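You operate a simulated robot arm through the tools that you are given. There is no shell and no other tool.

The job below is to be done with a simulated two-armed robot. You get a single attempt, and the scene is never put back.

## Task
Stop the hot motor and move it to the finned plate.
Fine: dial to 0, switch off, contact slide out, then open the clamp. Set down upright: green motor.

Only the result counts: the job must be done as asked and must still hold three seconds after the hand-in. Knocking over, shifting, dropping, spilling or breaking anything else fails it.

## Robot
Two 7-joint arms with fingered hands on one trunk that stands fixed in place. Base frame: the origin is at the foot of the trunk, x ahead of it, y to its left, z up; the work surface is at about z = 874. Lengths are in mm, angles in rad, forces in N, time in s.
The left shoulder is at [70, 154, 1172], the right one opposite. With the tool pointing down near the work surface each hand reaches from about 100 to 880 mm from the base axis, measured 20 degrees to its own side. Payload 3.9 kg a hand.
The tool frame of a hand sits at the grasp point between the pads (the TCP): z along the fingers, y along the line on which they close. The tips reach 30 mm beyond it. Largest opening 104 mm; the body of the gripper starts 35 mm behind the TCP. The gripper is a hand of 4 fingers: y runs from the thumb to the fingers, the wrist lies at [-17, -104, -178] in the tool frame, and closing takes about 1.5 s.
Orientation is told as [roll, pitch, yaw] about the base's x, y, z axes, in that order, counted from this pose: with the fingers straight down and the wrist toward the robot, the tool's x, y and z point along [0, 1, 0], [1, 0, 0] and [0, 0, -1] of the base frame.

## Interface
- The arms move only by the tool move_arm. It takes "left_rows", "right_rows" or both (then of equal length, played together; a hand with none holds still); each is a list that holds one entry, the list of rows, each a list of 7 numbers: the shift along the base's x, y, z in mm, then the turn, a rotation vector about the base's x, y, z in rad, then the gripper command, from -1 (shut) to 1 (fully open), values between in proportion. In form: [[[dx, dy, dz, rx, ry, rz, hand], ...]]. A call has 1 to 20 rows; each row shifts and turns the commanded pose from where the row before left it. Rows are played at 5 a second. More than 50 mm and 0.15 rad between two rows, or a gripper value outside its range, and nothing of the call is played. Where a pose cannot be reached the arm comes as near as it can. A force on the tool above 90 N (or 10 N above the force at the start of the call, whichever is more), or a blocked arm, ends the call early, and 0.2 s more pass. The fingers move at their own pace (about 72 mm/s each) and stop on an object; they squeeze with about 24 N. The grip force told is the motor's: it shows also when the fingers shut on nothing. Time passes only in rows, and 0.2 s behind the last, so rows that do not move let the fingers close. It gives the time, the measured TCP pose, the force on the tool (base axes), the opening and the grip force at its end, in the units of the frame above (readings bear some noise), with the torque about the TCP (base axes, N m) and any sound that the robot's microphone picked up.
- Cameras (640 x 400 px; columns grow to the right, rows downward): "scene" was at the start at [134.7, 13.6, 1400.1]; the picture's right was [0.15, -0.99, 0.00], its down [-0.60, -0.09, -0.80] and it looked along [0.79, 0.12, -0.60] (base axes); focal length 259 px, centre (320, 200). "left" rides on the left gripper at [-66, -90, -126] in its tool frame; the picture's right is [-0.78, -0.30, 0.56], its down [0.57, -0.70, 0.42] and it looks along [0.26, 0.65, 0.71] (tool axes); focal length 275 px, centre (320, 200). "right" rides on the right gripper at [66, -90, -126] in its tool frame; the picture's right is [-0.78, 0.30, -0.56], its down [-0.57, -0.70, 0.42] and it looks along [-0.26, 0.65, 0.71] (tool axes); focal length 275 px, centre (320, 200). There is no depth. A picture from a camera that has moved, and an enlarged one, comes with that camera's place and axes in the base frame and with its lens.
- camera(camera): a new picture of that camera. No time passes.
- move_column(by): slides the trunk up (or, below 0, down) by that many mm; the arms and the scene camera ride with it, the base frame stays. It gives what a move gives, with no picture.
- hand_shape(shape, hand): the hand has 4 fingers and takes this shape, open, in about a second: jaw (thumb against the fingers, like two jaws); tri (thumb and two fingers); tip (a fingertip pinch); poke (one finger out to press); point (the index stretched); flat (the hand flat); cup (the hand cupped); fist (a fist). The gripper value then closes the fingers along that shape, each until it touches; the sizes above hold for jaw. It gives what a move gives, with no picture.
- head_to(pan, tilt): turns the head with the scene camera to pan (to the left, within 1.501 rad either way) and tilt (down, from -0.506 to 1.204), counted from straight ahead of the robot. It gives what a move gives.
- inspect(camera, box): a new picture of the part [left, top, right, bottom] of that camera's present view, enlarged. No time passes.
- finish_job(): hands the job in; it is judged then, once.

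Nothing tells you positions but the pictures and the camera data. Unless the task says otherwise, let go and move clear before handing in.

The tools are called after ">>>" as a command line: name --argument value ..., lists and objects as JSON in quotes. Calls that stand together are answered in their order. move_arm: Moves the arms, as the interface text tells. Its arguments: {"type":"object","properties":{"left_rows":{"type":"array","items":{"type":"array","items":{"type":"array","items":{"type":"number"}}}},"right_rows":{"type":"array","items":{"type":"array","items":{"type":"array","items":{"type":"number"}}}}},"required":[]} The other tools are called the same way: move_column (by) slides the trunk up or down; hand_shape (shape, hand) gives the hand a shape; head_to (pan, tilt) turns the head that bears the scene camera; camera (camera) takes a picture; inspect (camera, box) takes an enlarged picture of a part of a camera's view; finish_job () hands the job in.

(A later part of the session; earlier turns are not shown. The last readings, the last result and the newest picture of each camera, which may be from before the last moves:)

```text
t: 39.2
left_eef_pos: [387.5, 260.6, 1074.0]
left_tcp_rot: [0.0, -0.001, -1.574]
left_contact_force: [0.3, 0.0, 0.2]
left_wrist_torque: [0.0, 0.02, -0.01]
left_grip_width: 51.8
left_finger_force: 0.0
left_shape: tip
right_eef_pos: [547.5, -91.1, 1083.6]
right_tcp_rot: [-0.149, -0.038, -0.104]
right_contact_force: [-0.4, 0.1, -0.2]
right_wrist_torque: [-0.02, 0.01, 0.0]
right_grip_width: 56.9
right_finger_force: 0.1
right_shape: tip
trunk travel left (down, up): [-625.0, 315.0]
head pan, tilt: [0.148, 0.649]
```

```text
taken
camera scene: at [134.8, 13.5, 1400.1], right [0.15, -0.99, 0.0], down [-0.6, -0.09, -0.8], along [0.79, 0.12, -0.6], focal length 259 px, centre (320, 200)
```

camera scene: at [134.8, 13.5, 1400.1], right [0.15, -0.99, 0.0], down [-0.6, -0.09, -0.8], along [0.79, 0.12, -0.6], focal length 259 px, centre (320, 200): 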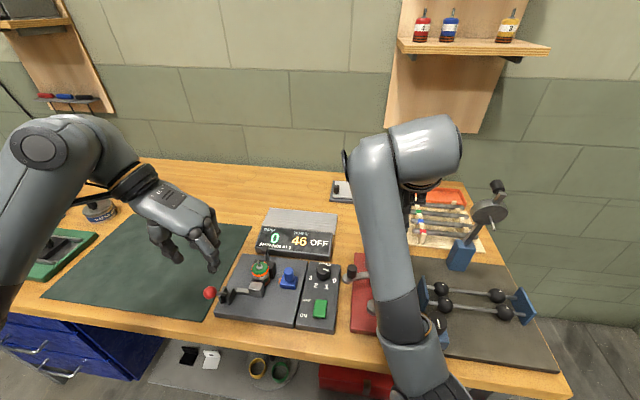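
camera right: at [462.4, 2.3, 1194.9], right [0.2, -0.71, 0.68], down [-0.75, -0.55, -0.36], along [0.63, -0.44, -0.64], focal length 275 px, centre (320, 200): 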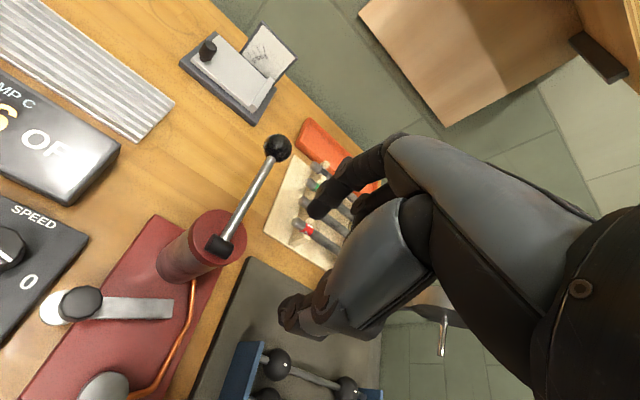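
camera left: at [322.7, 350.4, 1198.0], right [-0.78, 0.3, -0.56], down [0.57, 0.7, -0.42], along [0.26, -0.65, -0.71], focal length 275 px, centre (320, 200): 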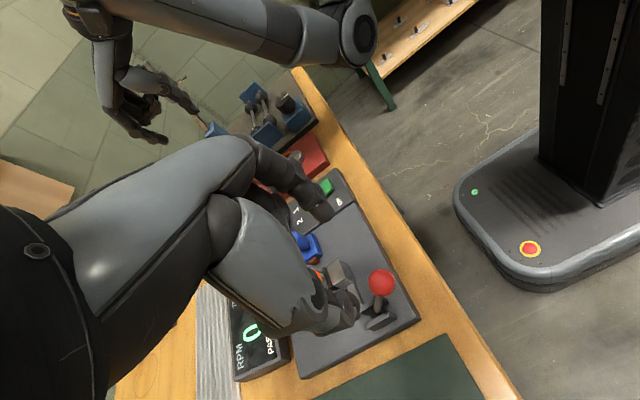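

The ball sits at about (385, 259, 964), centred under the fingers. I'll lower around it and grip.

>>> move_arm --left_rows '[[[-2, -1, -25, 0, 0, 0, 0.0], [0, 0, -25, 0, 0, 0, 0.0], [0, 0, -20, 0, 0, 0, 0.0], [0, 0, -17, 0, 0, 0, 0.0], [0, 0, 0, 0, 0, 0, 0.0]]]'

>>> camera --camera "left"

>>> inspect --camera "scene" --box '[140, 220, 300, 320]'

```text
t: 40.5
left_eef_pos: [386.2, 259.9, 987.2]
left_tcp_rot: [0.002, 0.001, -1.571]
left_contact_force: [1.0, 0.4, 0.2]
left_wrist_torque: [0.01, 0.01, 0.04]
left_grip_width: 51.8
left_finger_force: 0.1
left_shape: tip
right_eef_pos: [546.5, -89.7, 1084.3]
right_tcp_rot: [-0.15, -0.037, -0.105]
right_contact_force: [0.5, -0.1, 0.3]
right_wrist_torque: [0.01, -0.02, 0.01]
right_grip_width: 56.9
right_finger_force: 0.0
right_shape: tip
trunk travel left (down, up): [-625.0, 315.0]
head pan, tilt: [0.148, 0.649]
```

```text
taken
camera left: at [321.3, 349.7, 1112.2], right [-0.78, 0.3, -0.56], down [0.57, 0.7, -0.42], along [0.26, -0.65, -0.71], focal length 275 px, centre (320, 200)
```

left: 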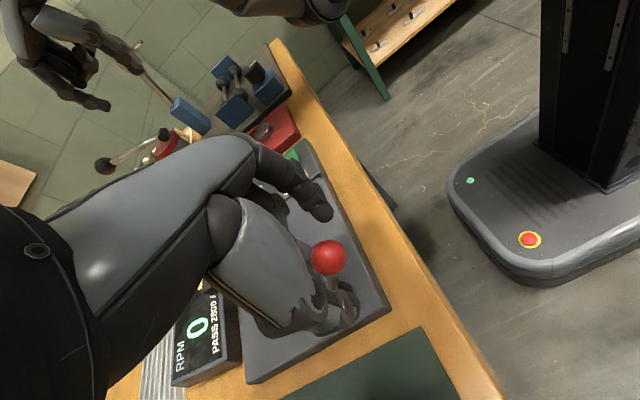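

```text
4.00 times, centred on (220, 270) of scene
camera zoom: at [134.8, 13.7, 1400.1], right [0.15, -0.99, 0.0], down [-0.6, -0.09, -0.8], along [0.79, 0.12, -0.6], focal length 1035 px, centre (720, -80)
```

zoom: 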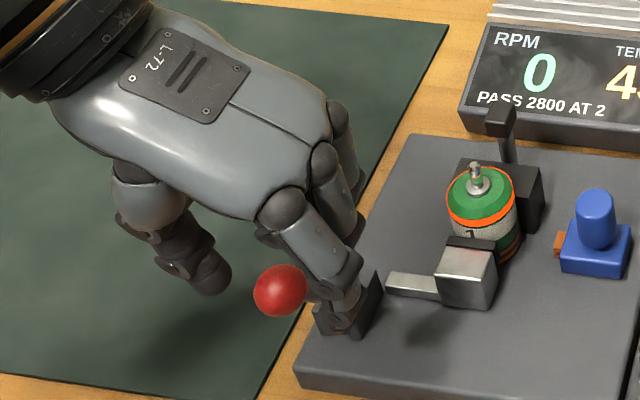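

The ball is between thumb and index. Closing on it.

>>> move_arm --left_rows '[[[-1, 0, -2, 0, 0, 0, -0.4], [0, 0, 0, 0, 0, 0, -0.8], [0, 0, 0, 0, 0, 0, -1], [0, 0, 0, 0, 0, 0, -1], [0, 0, 0, 0, 0, 0, -1], [0, 0, 0, 0, 0, 0, -1]]]'

>>> inspect --camera "left" --box '[240, 170, 440, 370]'

>>> inspect --camera "scene" --box '[140, 220, 300, 320]'

```text
t: 41.9
left_eef_pos: [385.1, 260.3, 986.5]
left_tcp_rot: [-0.002, 0.0, -1.572]
left_contact_force: [-1.3, 1.3, 0.0]
left_wrist_torque: [0.01, 0.05, 0.08]
left_grip_width: 16.4
left_finger_force: 24.1
left_shape: tip
right_eef_pos: [545.3, -89.3, 1083.6]
right_tcp_rot: [-0.149, -0.039, -0.102]
right_contact_force: [0.0, 0.7, -0.2]
right_wrist_torque: [0.01, 0.01, -0.01]
right_grip_width: 57.2
right_finger_force: 0.0
right_shape: tip
trunk travel left (down, up): [-625.0, 315.0]
head pan, tilt: [0.148, 0.649]
```

```text
2.00 times, centred on (340, 270) of left
camera zoom: at [319.6, 349.8, 1110.7], right [-0.78, 0.3, -0.56], down [0.57, 0.7, -0.42], along [0.26, -0.65, -0.71], focal length 551 px, centre (280, 60)
```

zoom: 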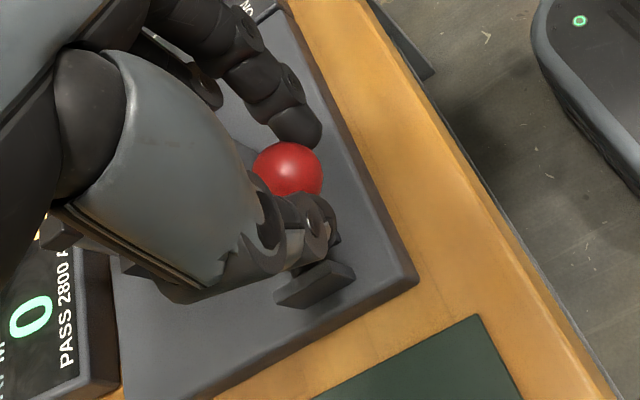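

```text
4.00 times, centred on (220, 270) of scene
camera zoom: at [134.3, 14.3, 1400.1], right [0.15, -0.99, 0.0], down [-0.6, -0.09, -0.8], along [0.79, 0.12, -0.6], focal length 1035 px, centre (720, -80)
```

zoom: 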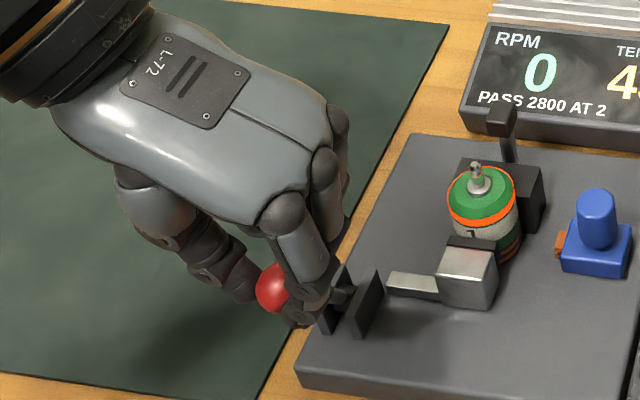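

The ball is held. I'll probe the lever gently in the forward-up direction and read the force.

>>> move_arm --left_rows '[[[2, 0, 1.2, 0, 0, 0, -1], [2, 0, 1.2, 0, 0, 0, -1], [0, 0, 0, 0, 0, 0, -1]]]'

>>> inspect --camera "scene" --box '[200, 240, 300, 320]'

```text
t: 42.6
left_eef_pos: [388.1, 259.8, 987.7]
left_tcp_rot: [0.0, -0.001, -1.572]
left_contact_force: [-1.5, 2.0, -3.5]
left_wrist_torque: [0.01, 0.07, 0.07]
left_grip_width: 16.4
left_finger_force: 24.3
left_shape: tip
right_eef_pos: [547.1, -89.4, 1083.6]
right_tcp_rot: [-0.149, -0.038, -0.104]
right_contact_force: [-0.9, 0.2, 0.4]
right_wrist_torque: [0.0, 0.01, -0.01]
right_grip_width: 57.1
right_finger_force: 0.0
right_shape: tip
trunk travel left (down, up): [-625.0, 315.0]
head pan, tilt: [0.148, 0.649]
```

```text
5.00 times, centred on (250, 280) of scene
camera zoom: at [134.7, 14.4, 1400.0], right [0.15, -0.99, 0.0], down [-0.6, -0.09, -0.8], along [0.79, 0.12, -0.6], focal length 1294 px, centre (670, -200)
```

zoom: 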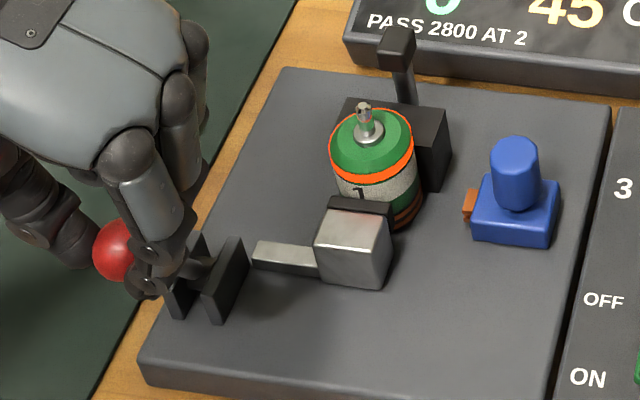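

Low resistance this way. I'll continue along the arc and watch the jaw block.

>>> move_arm --left_rows '[[[2.6, 0, 1.4, 0, 0, 0, -1], [2.6, 0, 1.3, 0, 0, 0, -1], [2.7, 0, 1.2, 0, 0, 0, -1], [0, 0, 0, 0, 0, 0, -1]]]'

>>> inspect --camera "scene" --box '[200, 240, 300, 320]'

>>> inspect --camera "left" --box '[240, 170, 440, 370]'

```text
t: 43.6
left_eef_pos: [395.4, 258.9, 990.8]
left_tcp_rot: [0.001, 0.0, -1.571]
left_contact_force: [-0.6, 2.0, -4.2]
left_wrist_torque: [-0.02, 0.13, 0.08]
left_grip_width: 15.9
left_finger_force: 23.5
left_shape: tip
right_eef_pos: [546.8, -90.5, 1084.4]
right_tcp_rot: [-0.148, -0.039, -0.104]
right_contact_force: [-0.1, 0.0, 0.0]
right_wrist_torque: [0.01, -0.04, -0.01]
right_grip_width: 57.1
right_finger_force: 0.1
right_shape: tip
trunk travel left (down, up): [-625.0, 315.0]
head pan, tilt: [0.148, 0.649]
```

```text
5.00 times, centred on (250, 280) of scene
camera zoom: at [135.0, 14.7, 1400.0], right [0.15, -0.99, 0.0], down [-0.6, -0.09, -0.8], along [0.79, 0.12, -0.61], focal length 1294 px, centre (670, -200)
```

zoom: 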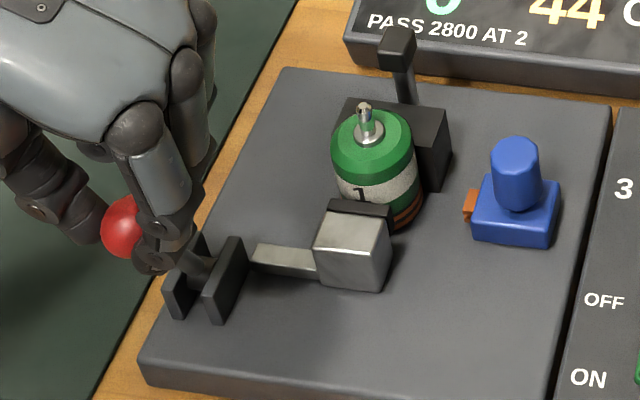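

```text
2.00 times, centred on (340, 270) of left
camera zoom: at [330.8, 349.5, 1116.9], right [-0.78, 0.3, -0.56], down [0.57, 0.7, -0.43], along [0.26, -0.65, -0.71], focal length 551 px, centre (280, 60)
```

zoom: 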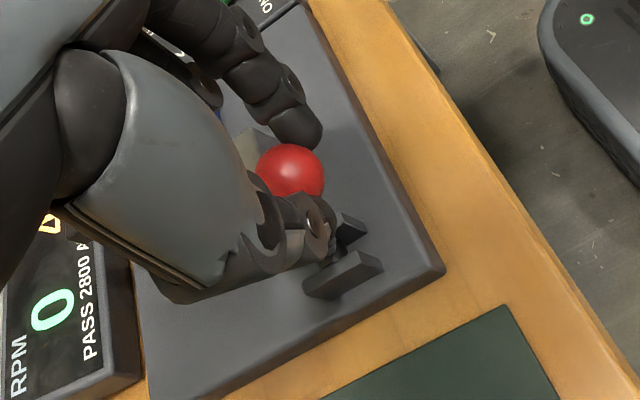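

The lever follows easily. Continuing over the top of its arc in small rows.

>>> move_arm --left_rows '[[[3.7, 0, 1.2, 0, 0, 0, -1], [3.7, 0, 1.0, 0, 0, 0, -1], [3.8, 0, 0.8, 0, 0, 0, -1], [4, 0, 0.5, 0, 0, 0, -1], [4, 0, 0.3, 0, 0, 0, -1], [4, 0, 0.1, 0, 0, 0, -1], [0, 0, 0, 0, 0, 0, -1]]]'

>>> inspect --camera "scene" --box '[200, 240, 300, 320]'

>>> inspect --camera "left" --box '[240, 170, 440, 370]'

```text
t: 45.2
left_eef_pos: [417.4, 259.7, 997.2]
left_tcp_rot: [0.002, 0.0, -1.574]
left_contact_force: [-3.0, -1.6, 7.2]
left_wrist_torque: [-0.08, 0.25, 0.05]
left_grip_width: 16.4
left_finger_force: 23.9
left_shape: tip
right_eef_pos: [543.4, -90.5, 1085.0]
right_tcp_rot: [-0.147, -0.039, -0.106]
right_contact_force: [0.5, 0.1, 0.1]
right_wrist_torque: [0.0, -0.02, -0.01]
right_grip_width: 57.4
right_finger_force: 0.2
right_shape: tip
trunk travel left (down, up): [-625.0, 315.0]
head pan, tilt: [0.148, 0.649]
```

```text
5.00 times, centred on (250, 280) of scene
camera zoom: at [133.3, 13.3, 1400.3], right [0.15, -0.99, 0.0], down [-0.6, -0.09, -0.8], along [0.79, 0.12, -0.6], focal length 1294 px, centre (670, -200)
```

zoom: 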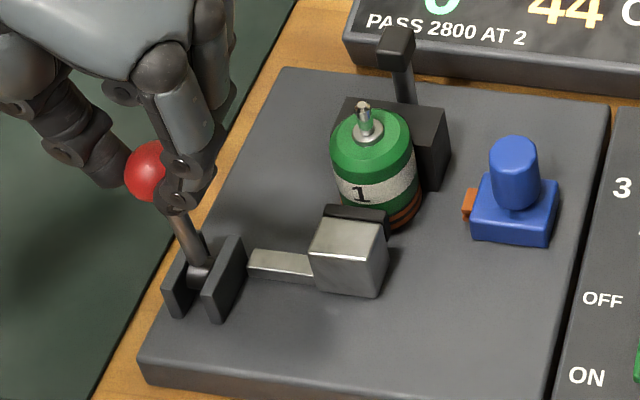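

```text
2.00 times, centred on (340, 270) of left
camera zoom: at [352.0, 349.3, 1122.0], right [-0.77, 0.3, -0.56], down [0.57, 0.7, -0.42], along [0.27, -0.65, -0.71], focal length 551 px, centre (280, 60)
```

zoom: 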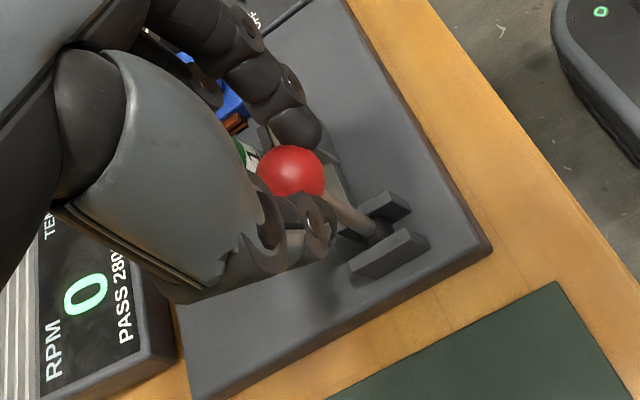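

The jaw block is backing away from the motor, so this is the opening direction. Continuing forward.

>>> move_arm --left_rows '[[[4, 0, 0.5, 0, 0, 0, -1], [4, 0, 0.2, 0, 0, 0, -1], [4, 0, -0.2, 0, 0, 0, -1], [4, 0, -0.6, 0, 0, 0, -1], [4, 0, -0.8, 0, 0, 0, -1], [4, 0, -1.1, 0, 0, 0, -1], [0, 0, 0, 0, 0, 0, -1]]]'

>>> inspect --camera "scene" --box '[200, 240, 300, 320]'

>>> inspect --camera "left" --box '[240, 170, 440, 370]'

```text
t: 46.9
left_eef_pos: [442.5, 259.8, 995.1]
left_tcp_rot: [0.001, 0.0, -1.569]
left_contact_force: [0.0, 5.4, 11.9]
left_wrist_torque: [0.12, 0.09, 0.07]
left_grip_width: 16.6
left_finger_force: 23.7
left_shape: tip
right_eef_pos: [545.2, -90.4, 1084.0]
right_tcp_rot: [-0.148, -0.04, -0.105]
right_contact_force: [1.4, 0.7, 0.1]
right_wrist_torque: [0.04, 0.0, -0.03]
right_grip_width: 57.1
right_finger_force: 0.0
right_shape: tip
trunk travel left (down, up): [-625.0, 315.0]
head pan, tilt: [0.148, 0.649]
```

```text
5.00 times, centred on (250, 280) of scene
camera zoom: at [133.5, 14.2, 1400.2], right [0.15, -0.99, 0.0], down [-0.6, -0.09, -0.8], along [0.79, 0.12, -0.6], focal length 1294 px, centre (670, -200)
```

zoom: 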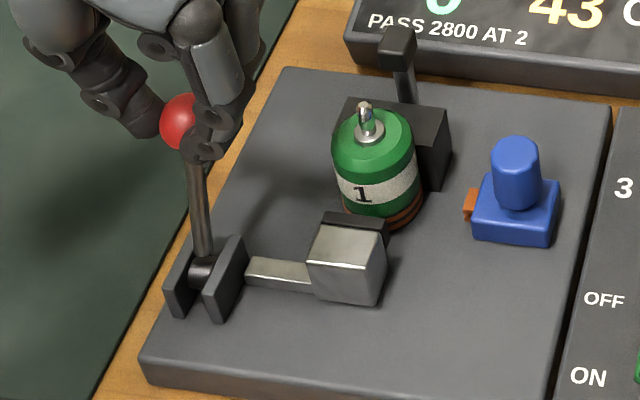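

```text
2.00 times, centred on (340, 270) of left
camera zoom: at [376.5, 348.9, 1119.4], right [-0.77, 0.3, -0.56], down [0.57, 0.7, -0.42], along [0.27, -0.65, -0.71], focal length 551 px, centre (280, 60)
```

zoom: 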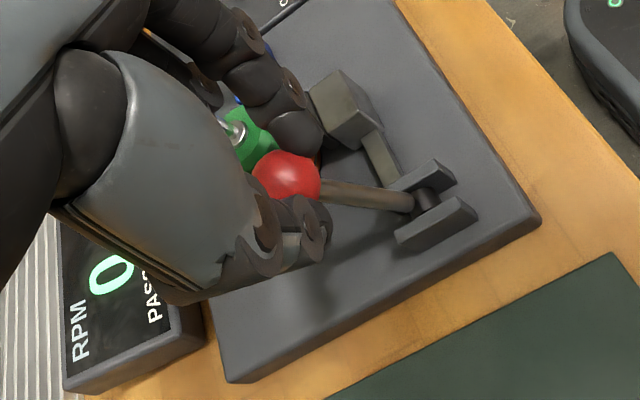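

The gap at the jaw is growing. I'll continue the arc, easing slightly upward to relieve the vertical load.

>>> move_arm --left_rows '[[[3.8, 0, 0.0, 0, 0, 0, -1], [3.8, 0, -0.8, 0, 0, 0, -1], [3.7, 0, -1.5, 0, 0, 0, -1], [3.6, 0, -1.8, 0, 0, 0, -1], [0, 0, 0, 0, 0, 0, -1]]]'

>>> inspect --camera "scene" --box '[200, 240, 300, 320]'

>>> inspect --camera "left" --box '[240, 170, 440, 370]'

```text
t: 48.0
left_eef_pos: [455.2, 260.9, 991.8]
left_tcp_rot: [0.004, 0.0, -1.574]
left_contact_force: [-18.0, 7.0, 9.1]
left_wrist_torque: [0.29, 0.44, 0.2]
left_grip_width: 13.6
left_finger_force: 24.1
left_shape: tip
right_eef_pos: [542.4, -89.7, 1085.8]
right_tcp_rot: [-0.148, -0.042, -0.103]
right_contact_force: [0.7, 0.0, 0.4]
right_wrist_torque: [0.01, 0.01, 0.0]
right_grip_width: 56.9
right_finger_force: 0.0
right_shape: tip
trunk travel left (down, up): [-625.0, 315.0]
head pan, tilt: [0.148, 0.649]
```

```text
5.00 times, centred on (250, 280) of scene
camera zoom: at [129.1, 15.2, 1400.7], right [0.15, -0.99, 0.0], down [-0.59, -0.09, -0.8], along [0.79, 0.12, -0.6], focal length 1294 px, centre (670, -200)
```

zoom: 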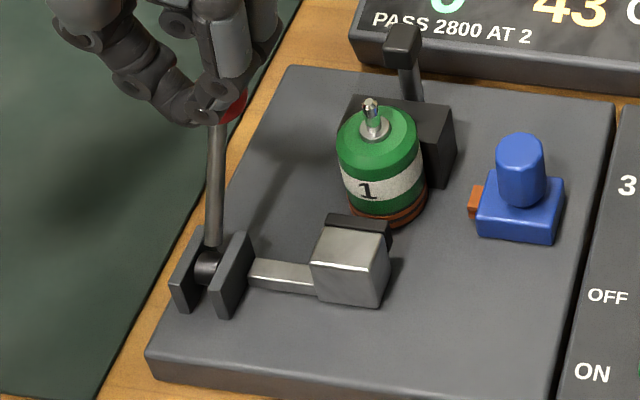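

```text
2.00 times, centred on (340, 270) of left
camera zoom: at [389.1, 350.2, 1116.4], right [-0.77, 0.3, -0.56], down [0.58, 0.7, -0.42], along [0.27, -0.65, -0.71], focal length 551 px, centre (280, 60)
```

zoom: 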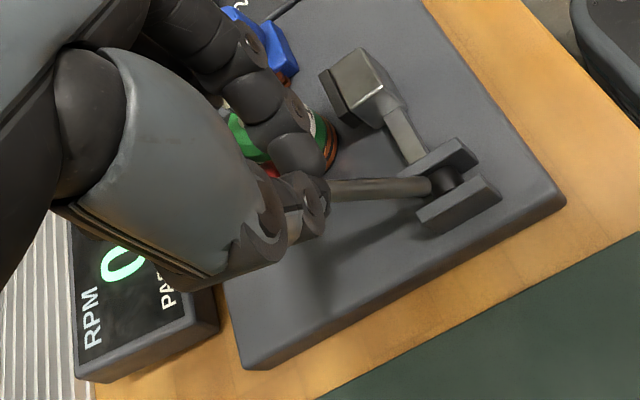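

The −18 N reaction shows the lever has reached its open stop, and the jaw is well clear of the motor. I'll release and lift straight up, then check it stays open.

>>> move_arm --left_rows '[[[-2, 0, 0, 0, 0, 0, -0.5], [0, 0, 0, 0, 0, 0, 0.2], [0, 0, 0, 0, 0, 0, 0.2], [0, 0, 0, 0, 0, 0, 0.2], [0, 0, 15, 0, 0, 0, 0.2], [0, 0, 30, 0, 0, 0, 0.2], [0, 0, 40, 0, 0, 0, 0.2], [0, 0, 0, 0, 0, 0, 0.2]]]'

>>> camera --camera "left"

>>> inspect --camera "scene" --box '[200, 200, 360, 320]'

```text
t: 49.9
left_eef_pos: [456.6, 259.1, 1075.5]
left_tcp_rot: [-0.002, 0.0, -1.572]
left_contact_force: [-0.3, 0.8, 0.6]
left_wrist_torque: [-0.02, 0.01, -0.01]
left_grip_width: 62.1
left_finger_force: 0.2
left_shape: tip
right_eef_pos: [547.4, -88.8, 1083.8]
right_tcp_rot: [-0.15, -0.039, -0.105]
right_contact_force: [-0.1, -0.1, 0.6]
right_wrist_torque: [0.0, 0.01, 0.0]
right_grip_width: 57.3
right_finger_force: 0.0
right_shape: tip
trunk travel left (down, up): [-625.0, 315.0]
head pan, tilt: [0.148, 0.649]
```

```text
taken
camera left: at [391.4, 349.0, 1201.0], right [-0.78, 0.3, -0.56], down [0.57, 0.7, -0.42], along [0.26, -0.65, -0.71], focal length 275 px, centre (320, 200)
```

left: 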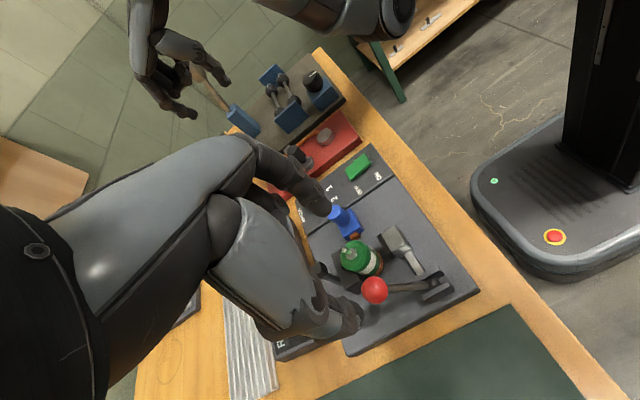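

```text
3.33 times, centred on (280, 260) of scene
camera zoom: at [134.6, 14.3, 1400.1], right [0.15, -0.99, 0.0], down [-0.6, -0.09, -0.8], along [0.79, 0.12, -0.6], focal length 863 px, centre (453, 0)
```

zoom: 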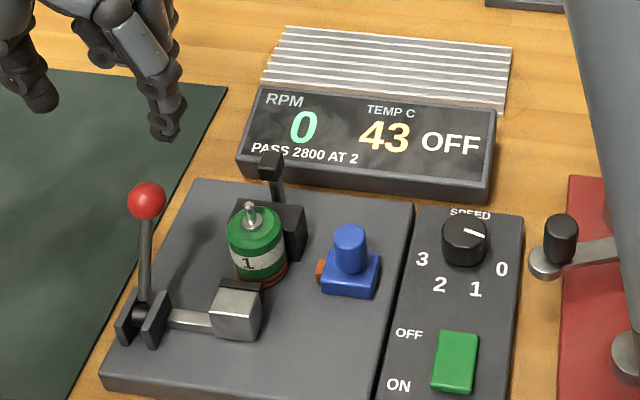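

The clamp stays open. The lever ball now stands at about (455, 259, 968), in the way of the left hand, so I'll park the left hand to the left as an observer and pick the motor with the right hand, using a tip pinch at a slight yaw.

>>> move_arm --left_rows '[[[0, 20, 20, 0, 0, 0, 0.2], [0, 45, 10, 0, 0, 0, 0.2], [0, 45, 0, 0, 0, 0, 0.2], [0, 35, 0, 0, 0, 0, 0.2], [0, 0, 0, 0, 0, 0, 0.2]]]'

>>> move_arm --right_rows '[[[-2, -5, 10, 0.03, 0.008, 0.02, 0.1], [-2, -5, 10, 0.03, 0.008, 0.02, 0.1], [-3, -5, 10, 0.03, 0.008, 0.02, 0.1], [-3, -5, 10, 0.03, 0.008, 0.02, 0.1], [-3, -5, 10, 0.03, 0.007, 0.02, 0.1], [0, 0, 0, 0, 0, 0, 0.1]]]'

>>> camera --camera "left"

>>> camera --camera "scene"

```text
t: 51.0
left_eef_pos: [456.8, 404.1, 1103.7]
left_tcp_rot: [0.001, 0.001, -1.573]
left_contact_force: [-0.1, -1.2, -0.8]
left_wrist_torque: [0.0, -0.03, -0.01]
left_grip_width: 62.1
left_finger_force: 0.1
left_shape: tip
right_eef_pos: [547.2, -89.7, 1083.7]
right_tcp_rot: [-0.149, -0.039, -0.105]
right_contact_force: [-0.6, 0.4, 0.1]
right_wrist_torque: [0.01, 0.0, -0.01]
right_grip_width: 57.2
right_finger_force: 0.1
right_shape: tip
trunk travel left (down, up): [-625.0, 315.0]
head pan, tilt: [0.148, 0.649]
```

```text
t: 52.6
left_eef_pos: [457.9, 404.7, 1105.2]
left_tcp_rot: [0.0, -0.002, -1.572]
left_contact_force: [0.1, -0.9, 0.8]
left_wrist_torque: [0.01, 0.0, -0.01]
left_grip_width: 62.1
left_finger_force: 0.0
left_shape: tip
right_eef_pos: [565.1, -159.3, 1120.8]
right_tcp_rot: [-0.076, -0.025, -0.084]
right_contact_force: [0.0, 0.8, 0.0]
right_wrist_torque: [-0.03, 0.01, 0.03]
right_grip_width: 57.0
right_finger_force: 0.0
right_shape: tip
right hand out of reach, approached as far as the arm can: row 3, 4, 5
trunk travel left (down, up): [-625.0, 315.0]
head pan, tilt: [0.148, 0.649]
stopped in row 6 (right hand): the arm was blocked; the commanded pose is now the measured one
```

```text
taken
camera left: at [392.5, 494.3, 1228.8], right [-0.78, 0.3, -0.56], down [0.57, 0.7, -0.42], along [0.26, -0.65, -0.71], focal length 275 px, centre (320, 200)
```

left: 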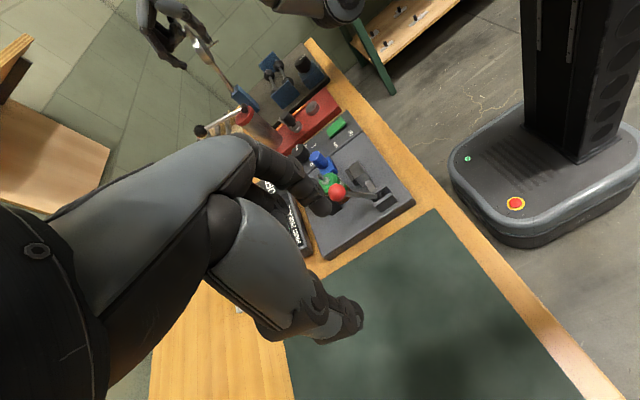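

```text
taken
camera scene: at [134.9, 13.7, 1400.1], right [0.15, -0.99, 0.0], down [-0.6, -0.09, -0.8], along [0.79, 0.12, -0.61], focal length 259 px, centre (320, 200)
```

scene: 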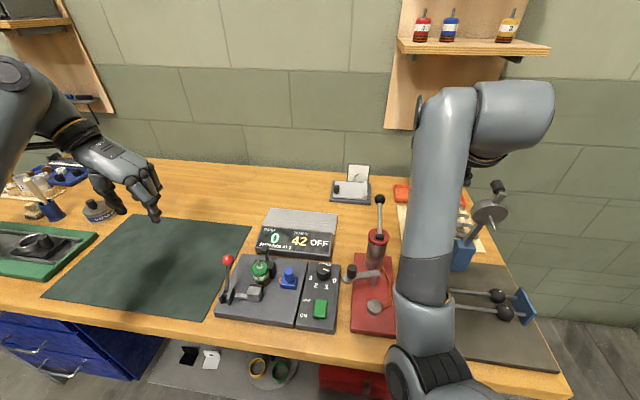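

The right arm is drifting along its joint limit. I'll check how near it is to the gauge stand before moving it again.

>>> camera --camera "right"

>>> inspect --camera "scene" --box '[380, 80, 580, 290]'

>>> inspect --camera "left" --box '[120, 0, 360, 160]'

```text
taken
camera right: at [479.9, -75.9, 1238.6], right [0.22, -0.75, 0.62], down [-0.74, -0.54, -0.4], along [0.64, -0.37, -0.68], focal length 275 px, centre (320, 200)
```

right: 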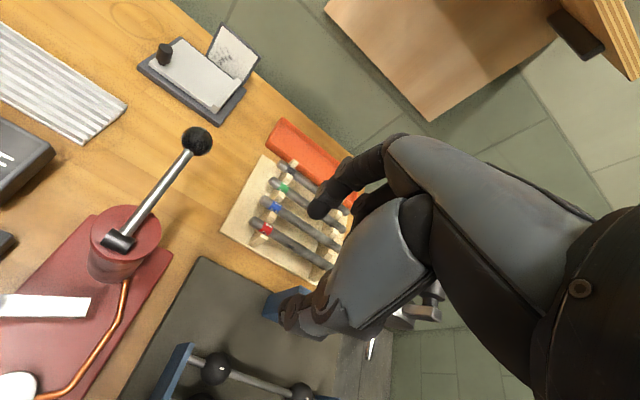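

```text
1.90 times, centred on (480, 185) of scene
camera zoom: at [134.9, 13.7, 1400.1], right [0.15, -0.99, 0.0], down [-0.6, -0.09, -0.8], along [0.79, 0.12, -0.61], focal length 493 px, centre (15, 229)
```

zoom: 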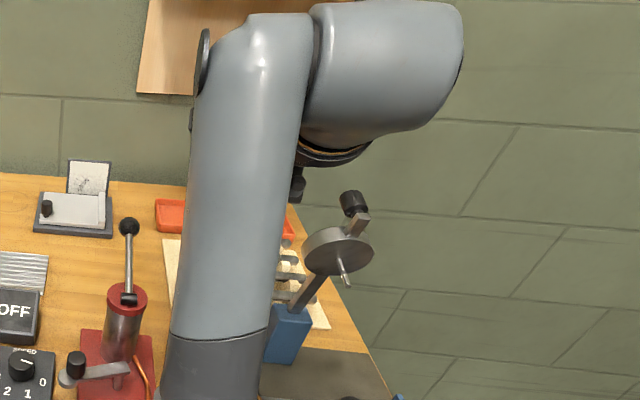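

```text
2.50 times, centred on (240, 80) of left
camera zoom: at [392.5, 494.3, 1228.8], right [-0.78, 0.3, -0.56], down [0.57, 0.7, -0.42], along [0.26, -0.65, -0.71], focal length 688 px, centre (520, 500)
```

zoom: 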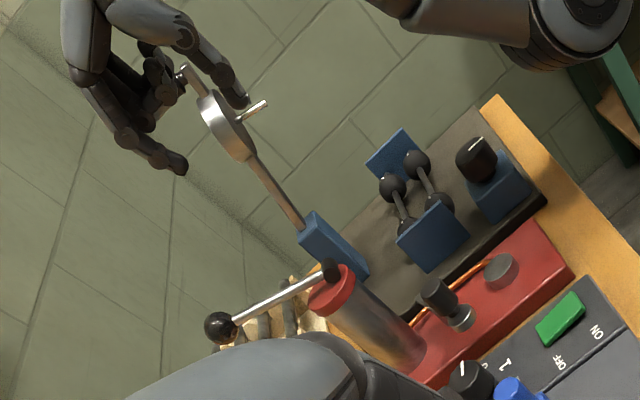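

The gauge disc is at about (575, −260, 1072), some 100 mm from the hand, so it's untouched. I'll bring the right hand inward, away from it, levelling the hand and adding yaw as it goes.

>>> move_arm --right_rows '[[[-8, 35, -5, 0.015, 0.005, 0.03, 0.1], [-8, 35, -10, 0.015, 0.005, 0.03, 0.1], [-8, 35, -12, 0.015, 0.005, 0.03, 0.1], [-8, 35, -12, 0.015, 0.005, 0.03, 0.1], [-8, 35, -12, 0.015, 0.005, 0.03, 0.1], [0, 0, 0, 0, 0, 0, 0.1]]]'

>>> camera --camera "scene"

```text
t: 53.5
left_eef_pos: [457.3, 404.6, 1103.8]
left_tcp_rot: [-0.001, 0.001, -1.572]
left_contact_force: [-0.1, -0.6, 0.0]
left_wrist_torque: [0.0, -0.01, 0.0]
left_grip_width: 61.9
left_finger_force: 0.2
left_shape: tip
right_eef_pos: [557.0, -95.8, 1097.4]
right_tcp_rot: [-0.124, -0.052, -0.075]
right_contact_force: [0.4, 0.7, 0.4]
right_wrist_torque: [0.0, -0.01, 0.01]
right_grip_width: 57.1
right_finger_force: 0.1
right_shape: tip
trunk travel left (down, up): [-625.0, 315.0]
head pan, tilt: [0.148, 0.649]
stopped in row 4 (right hand): the arm was blocked; the commanded pose is now the measured one
```

```text
taken
camera scene: at [134.6, 14.7, 1400.1], right [0.15, -0.99, 0.0], down [-0.6, -0.09, -0.8], along [0.79, 0.12, -0.6], focal length 259 px, centre (320, 200)
```

scene: 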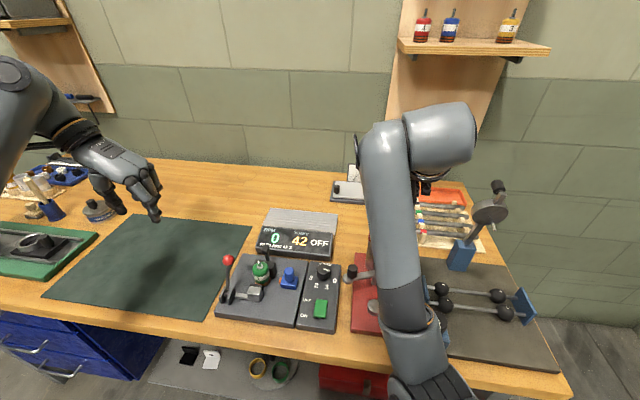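

The arm is constrained by wrist height relative to its shoulder. Raising the trunk gives it room, so I'll lift the column 120 mm, which carries both hands straight up.

>>> move_column --by 120

>>> camera --camera "scene"

```text
t: 55.0
left_eef_pos: [458.3, 405.2, 1223.9]
left_tcp_rot: [-0.001, -0.001, -1.571]
left_contact_force: [0.7, 0.1, 0.4]
left_wrist_torque: [0.03, 0.01, -0.01]
left_grip_width: 62.1
left_finger_force: 0.2
left_shape: tip
right_eef_pos: [559.1, -96.0, 1219.1]
right_tcp_rot: [-0.121, -0.051, -0.075]
right_contact_force: [-0.1, 0.1, 0.1]
right_wrist_torque: [-0.02, 0.03, 0.01]
right_grip_width: 57.0
right_finger_force: 0.1
right_shape: tip
trunk travel left (down, up): [-745.0, 195.0]
head pan, tilt: [0.148, 0.649]
```

```text
taken
camera scene: at [134.9, 14.1, 1520.0], right [0.15, -0.99, 0.0], down [-0.6, -0.09, -0.8], along [0.79, 0.12, -0.61], focal length 259 px, centre (320, 200)
```

scene: 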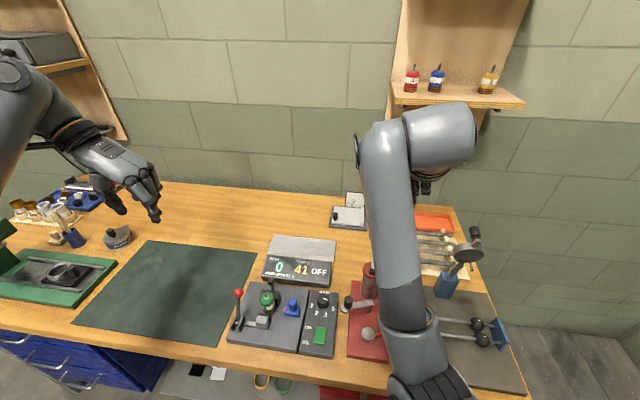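

Both hands are up safely. Now I'll level the right hand and move it inward and down.

>>> move_arm --right_rows '[[[0, 0, -25, 0.02, 0.008, 0.02, 0.1], [0, 5, -25, 0.02, 0.008, 0.03, 0.1], [-5, 15, -20, 0.02, 0.008, 0.03, 0.1], [-5, 20, -15, 0.02, 0.008, 0.03, 0.1], [-5, 25, -10, 0.02, 0.008, 0.03, 0.1], [-5, 30, 0, 0.02, 0.008, 0.03, 0.1], [0, 0, 0, 0, 0, 0, 0.1]]]'

>>> camera --camera "scene"

```text
t: 56.1
left_eef_pos: [457.3, 403.8, 1223.0]
left_tcp_rot: [-0.001, 0.001, -1.573]
left_contact_force: [0.0, 0.4, 0.3]
left_wrist_torque: [-0.03, 0.05, -0.02]
left_grip_width: 62.2
left_finger_force: 0.0
left_shape: tip
right_eef_pos: [567.4, -109.6, 1138.2]
right_tcp_rot: [-0.179, -0.068, -0.031]
right_contact_force: [0.4, 0.1, 0.2]
right_wrist_torque: [-0.01, 0.03, -0.01]
right_grip_width: 57.0
right_finger_force: 0.1
right_shape: tip
trunk travel left (down, up): [-745.0, 195.0]
head pan, tilt: [0.148, 0.649]
stopped in row 5 (right hand): the arm was blocked; the commanded pose is now the measured one
```

```text
taken
camera scene: at [134.8, 13.9, 1520.1], right [0.15, -0.99, 0.0], down [-0.6, -0.09, -0.8], along [0.79, 0.12, -0.6], focal length 259 px, centre (320, 200)
```

scene: 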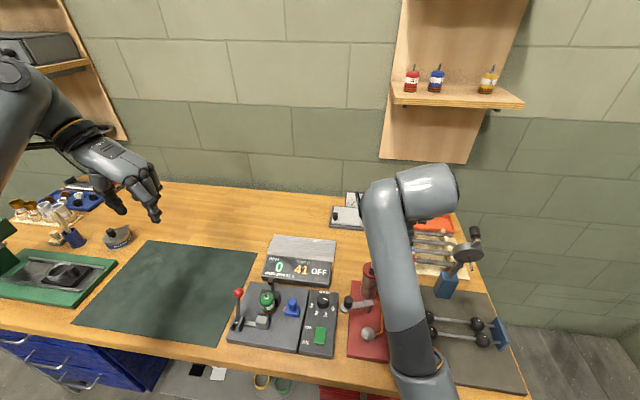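

The hand is pinned against a wrist limit at this yaw. For the right arm a positive yaw, with the wrist turned to its own side, should be the comfortable direction, so I'll try that in free air.

>>> move_arm --right_rows '[[[0, 0, 0, 0, 0, 0.1, 0.1], [0, 0, 0, 0, 0, 0.1, 0.1], [0, 0, 0, 0.02, 0, 0.1, 0.1], [0, 0, 0, 0.02, 0, 0.1, 0.1], [0, 0, 0, 0.02, 0, 0.1, 0.1], [0, 0, 0, 0.02, 0, 0.1, 0.1], [0, 0, 0, 0.02, 0, 0.1, 0.1], [0, 0, 0, 0, 0, 0, 0.1]]]'

>>> camera --camera "scene"

```text
t: 57.9
left_eef_pos: [457.9, 406.3, 1224.1]
left_tcp_rot: [0.0, 0.0, -1.573]
left_contact_force: [-0.7, 0.1, -0.7]
left_wrist_torque: [0.0, -0.01, 0.01]
left_grip_width: 62.2
left_finger_force: 0.0
left_shape: tip
right_eef_pos: [566.3, -108.8, 1139.1]
right_tcp_rot: [-0.086, -0.11, 0.662]
right_contact_force: [0.3, 0.4, 0.0]
right_wrist_torque: [0.0, 0.02, 0.02]
right_grip_width: 57.2
right_finger_force: 0.1
right_shape: tip
trunk travel left (down, up): [-745.0, 195.0]
head pan, tilt: [0.148, 0.649]
```

```text
taken
camera scene: at [134.7, 14.2, 1520.1], right [0.15, -0.99, 0.0], down [-0.6, -0.09, -0.8], along [0.79, 0.12, -0.6], focal length 259 px, centre (320, 200)
```

scene: 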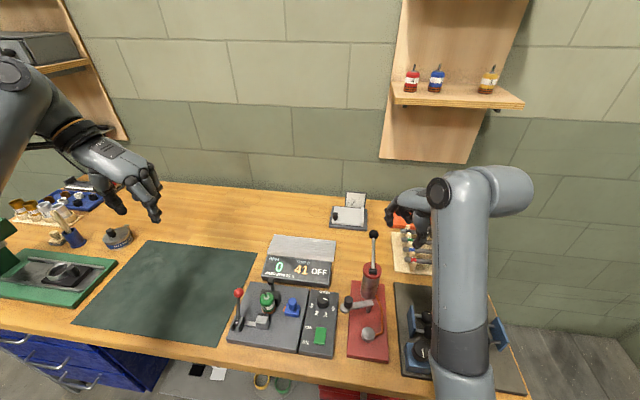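

That freed it: the right arm now moves without limits at yaw ≈ 0.66. I'll level the hand and carry it over toward the motor.

>>> move_arm --right_rows '[[[-8, 38, 0, 0, 0.02, 0, 0.1], [-10, 38, 0, 0, 0.02, 0, 0.1], [-12, 38, 0, 0, 0.02, 0, 0.1], [-12, 38, -5, 0, 0.02, 0, 0.1], [-12, 38, -10, 0, 0.02, 0, 0.1], [-12, 38, -20, 0, 0.02, 0, 0.1], [-12, 38, -25, 0, 0.02, 0, 0.1], [-8, 38, -25, 0, 0, 0, 0.1], [0, 0, 0, 0, 0, 0, 0.1]]]'

>>> camera --camera "scene"

>>> camera --camera "right"

>>> camera --camera "left"

```text
t: 60.1
left_eef_pos: [456.4, 403.8, 1224.0]
left_tcp_rot: [0.001, 0.001, -1.573]
left_contact_force: [0.6, -0.1, 0.5]
left_wrist_torque: [0.01, 0.0, 0.03]
left_grip_width: 62.3
left_finger_force: 0.1
left_shape: tip
right_eef_pos: [512.0, 154.6, 1038.3]
right_tcp_rot: [-0.089, 0.015, 0.608]
right_contact_force: [0.9, 0.1, 0.6]
right_wrist_torque: [0.03, -0.01, 0.0]
right_grip_width: 56.9
right_finger_force: 0.1
right_shape: tip
trunk travel left (down, up): [-745.0, 195.0]
head pan, tilt: [0.148, 0.649]
stopped in row 9 (right hand): the arm was blocked; the commanded pose is now the measured one
```

```text
taken
camera scene: at [134.8, 13.8, 1520.1], right [0.15, -0.99, 0.0], down [-0.6, -0.09, -0.8], along [0.79, 0.12, -0.6], focal length 259 px, centre (320, 200)
```

scene: 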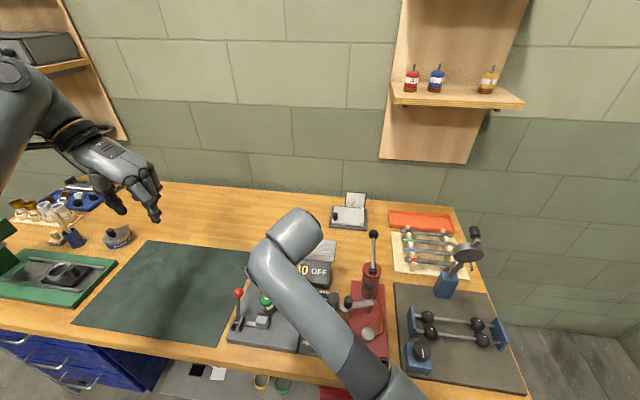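

```text
taken
camera right: at [395.7, 167.1, 1159.6], right [0.66, -0.42, 0.62], down [-0.23, -0.9, -0.36], along [0.71, 0.1, -0.7], focal length 275 px, centre (320, 200)
```

right: 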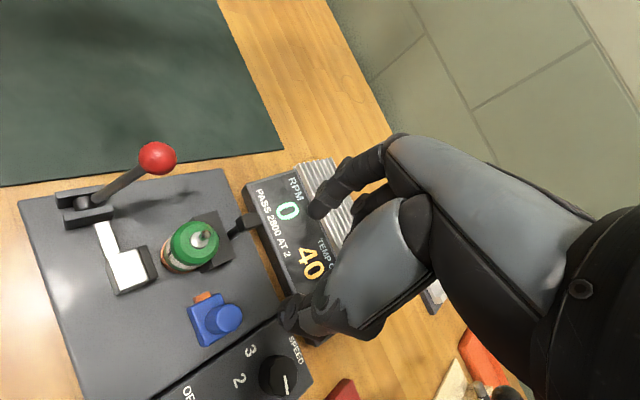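

```text
taken
camera left: at [392.6, 494.4, 1348.8], right [-0.78, 0.3, -0.56], down [0.57, 0.7, -0.43], along [0.26, -0.65, -0.71], focal length 275 px, centre (320, 200)
```

left: 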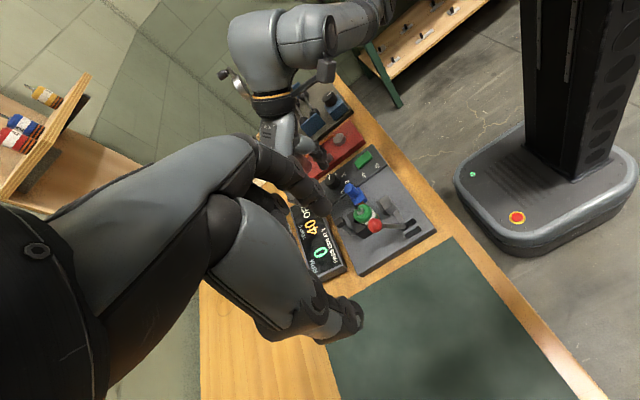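

The arm reaches a limit again near here; more positive yaw should relieve it. I'll turn to about yaw 1.0, levelling the hand, and then go to the motor.

>>> move_arm --right_rows '[[[0, 0, 0, 0, 0, 0.1, 0.1], [0, 0, 0, 0, 0, 0.1, 0.1], [0, 0, 0, 0.01, 0.01, 0.1, 0.1], [0, 0, 0, 0.02, 0.02, 0.1, 0.1], [0, 0, 0, 0.03, 0.035, 0, 0.1], [0, 0, 0, 0, 0, 0, 0.1]]]'

>>> camera --camera "right"

```text
t: 61.5
left_eef_pos: [458.0, 405.6, 1223.4]
left_tcp_rot: [0.0, 0.001, -1.572]
left_contact_force: [-0.1, 1.6, -0.8]
left_wrist_torque: [0.01, -0.01, -0.01]
left_grip_width: 61.9
left_finger_force: 0.0
left_shape: tip
right_eef_pos: [509.2, 157.4, 1039.2]
right_tcp_rot: [0.006, 0.001, 1.014]
right_contact_force: [-0.3, 0.2, 0.1]
right_wrist_torque: [0.01, 0.01, 0.01]
right_grip_width: 57.1
right_finger_force: 0.0
right_shape: tip
trunk travel left (down, up): [-745.0, 195.0]
head pan, tilt: [0.148, 0.649]
```

```text
taken
camera right: at [406.9, 115.7, 1165.7], right [0.82, -0.16, 0.55], down [0.11, -0.9, -0.43], along [0.56, 0.41, -0.72], focal length 275 px, centre (320, 200)
```

right: 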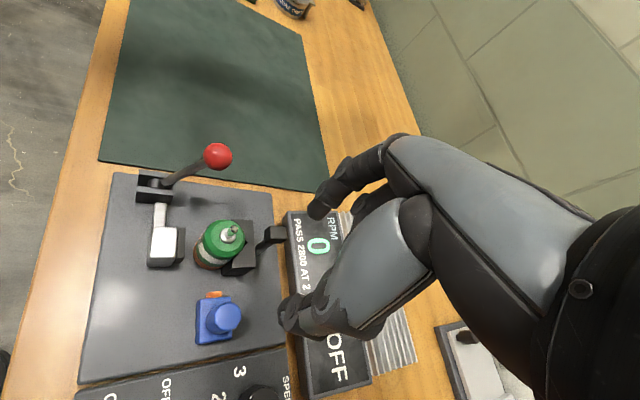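

Level now. The motor's axis comes out at about (477.5, 200) and the lever ball at about (461, 258). I'll move the hand above the motor.

>>> move_arm --right_rows '[[[-8, 11, 0, 0, 0, 0, 0.15], [-8, 11, 0, 0, 0, 0, 0.15], [-8, 11, 0, 0, 0, 0, 0.15], [-8, 10, -5, 0, 0, 0, 0.15], [0, 0, -15, 0, 0, 0, 0.15], [0, 0, 0, 0, 0, 0, 0.15]]]'

>>> camera --camera "right"

>>> inspect --camera "left" --box '[260, 120, 440, 300]'

>>> inspect --camera "scene" --box '[200, 200, 360, 360]'

```text
t: 62.9
left_eef_pos: [457.6, 404.6, 1225.9]
left_tcp_rot: [0.0, 0.001, -1.573]
left_contact_force: [-0.2, -0.3, -0.5]
left_wrist_torque: [0.01, 0.04, 0.02]
left_grip_width: 62.1
left_finger_force: 0.0
left_shape: tip
right_eef_pos: [476.7, 199.6, 1020.2]
right_tcp_rot: [0.005, -0.001, 1.015]
right_contact_force: [-0.3, -0.1, -0.2]
right_wrist_torque: [0.04, 0.04, 0.0]
right_grip_width: 59.6
right_finger_force: 0.0
right_shape: tip
trunk travel left (down, up): [-745.0, 195.0]
head pan, tilt: [0.148, 0.649]
```

```text
taken
camera right: at [375.0, 158.5, 1146.8], right [0.82, -0.16, 0.55], down [0.11, -0.9, -0.43], along [0.56, 0.41, -0.72], focal length 275 px, centre (320, 200)
```

right: 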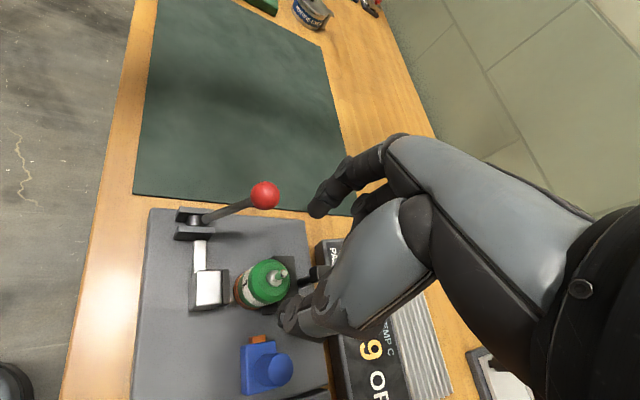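

```text
2.22 times, centred on (350, 210) of left
camera zoom: at [392.5, 494.5, 1348.7], right [-0.78, 0.3, -0.56], down [0.57, 0.7, -0.42], along [0.26, -0.65, -0.71], focal length 612 px, centre (253, 178)
```

zoom: 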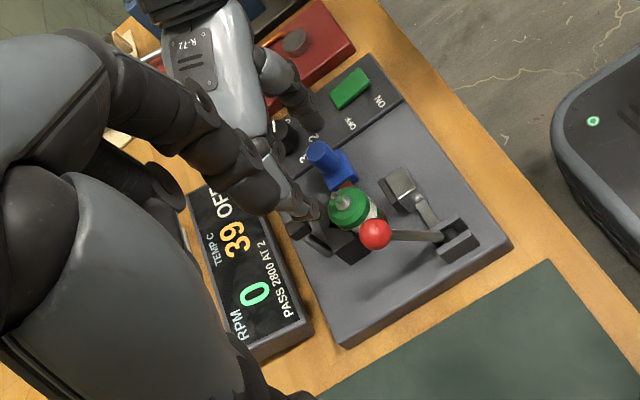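

```text
2.50 times, centred on (280, 280) of scene
camera zoom: at [134.8, 14.0, 1520.1], right [0.15, -0.99, 0.0], down [-0.6, -0.09, -0.8], along [0.79, 0.12, -0.6], focal length 647 px, centre (420, 0)
```

zoom: 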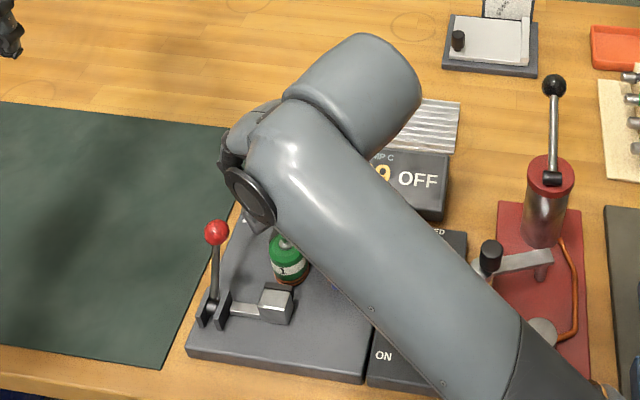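

The motor projects exactly where it should for a centred grasp. I'll descend in stages, stopping first with the tips just above the motor's top edge.

>>> move_arm --right_rows '[[[0.5, 0.5, -20, 0, 0, 0, 0.15], [0, 0, -18, 0, 0, 0, 0.15], [0, 0, -12, 0, 0, 0, 0.15], [0, 0, 0, 0, 0, 0, 0.15]]]'

>>> camera --camera "right"

>>> inspect --camera "left" --box '[290, 160, 410, 260]'

```text
t: 63.9
left_eef_pos: [458.2, 404.8, 1222.9]
left_tcp_rot: [0.0, 0.0, -1.572]
left_contact_force: [-1.1, 0.1, 0.3]
left_wrist_torque: [-0.03, -0.02, 0.01]
left_grip_width: 61.8
left_finger_force: 0.0
left_shape: tip
right_eef_pos: [478.7, 201.6, 969.5]
right_tcp_rot: [0.005, -0.001, 1.014]
right_contact_force: [-0.5, 0.4, -0.5]
right_wrist_torque: [0.01, -0.04, -0.02]
right_grip_width: 59.1
right_finger_force: 0.2
right_shape: tip
trunk travel left (down, up): [-745.0, 195.0]
head pan, tilt: [0.148, 0.649]
```

```text
taken
camera right: at [376.4, 160.9, 1095.3], right [0.82, -0.16, 0.55], down [0.11, -0.9, -0.43], along [0.56, 0.41, -0.72], focal length 275 px, centre (320, 200)
```

right: 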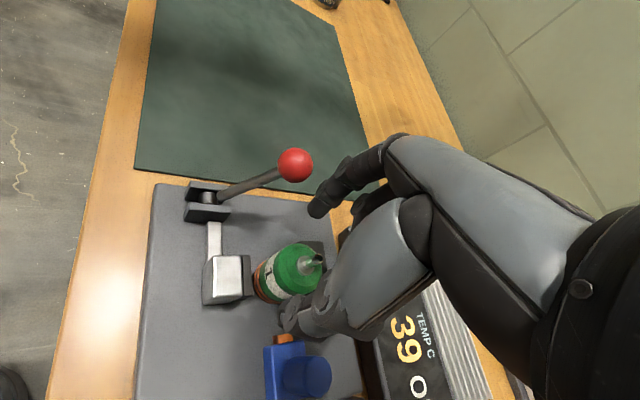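

```text
4.00 times, centred on (350, 210) of left
camera zoom: at [392.6, 494.5, 1348.7], right [-0.78, 0.3, -0.56], down [0.57, 0.7, -0.42], along [0.26, -0.65, -0.71], focal length 1101 px, centre (200, 160)
```

zoom: 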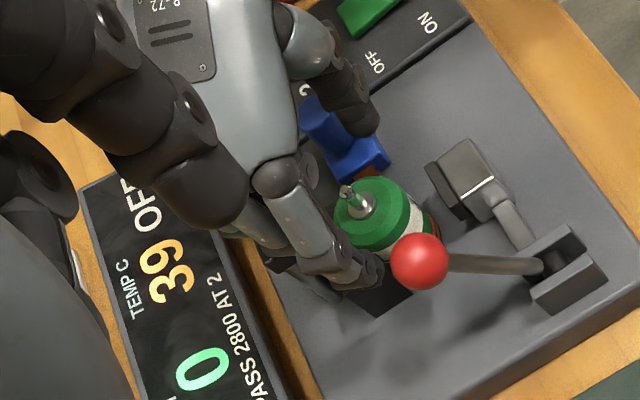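

The grasp is centred so far. The black post behind the block (top about (521, 199, 950)) may be near the curled fingers, so I'll look closely before going lower.

>>> inspect --camera "left" --box '[310, 190, 370, 240]'

>>> inspect --camera "right" --box '[260, 140, 400, 340]'

>>> inspect --camera "scene" --box '[240, 250, 310, 340]'

```text
8.00 times, centred on (340, 215) of left
camera zoom: at [392.6, 494.5, 1348.7], right [-0.78, 0.3, -0.56], down [0.57, 0.7, -0.42], along [0.26, -0.65, -0.71], focal length 2202 px, centre (160, 80)
```

zoom: 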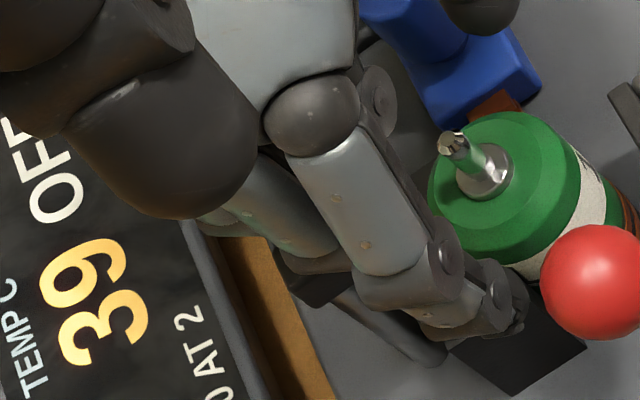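

```text
2.00 times, centred on (330, 240) of right
camera zoom: at [376.4, 160.9, 1095.3], right [0.82, -0.16, 0.55], down [0.11, -0.9, -0.43], along [0.56, 0.41, -0.72], focal length 551 px, centre (300, 120)
```

zoom: 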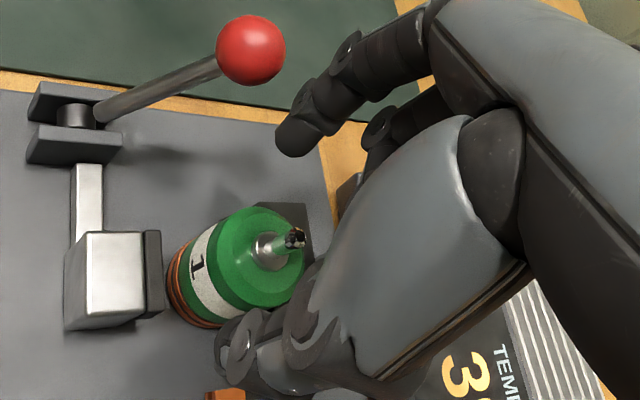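

```text
4.44 times, centred on (275, 295) of scene
camera zoom: at [134.8, 13.9, 1520.1], right [0.15, -0.99, 0.0], down [-0.6, -0.09, -0.8], along [0.79, 0.12, -0.6], focal length 1150 px, centre (520, -222)
```

zoom: 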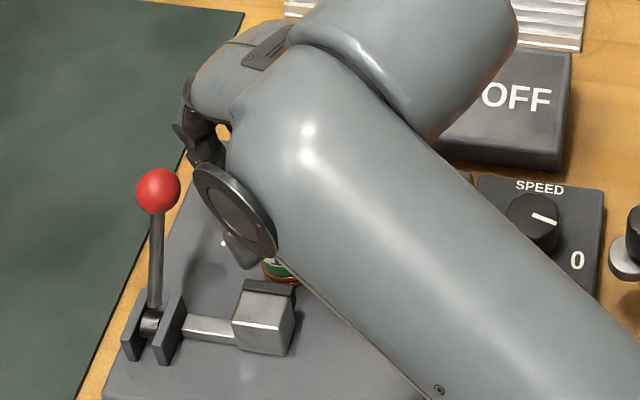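

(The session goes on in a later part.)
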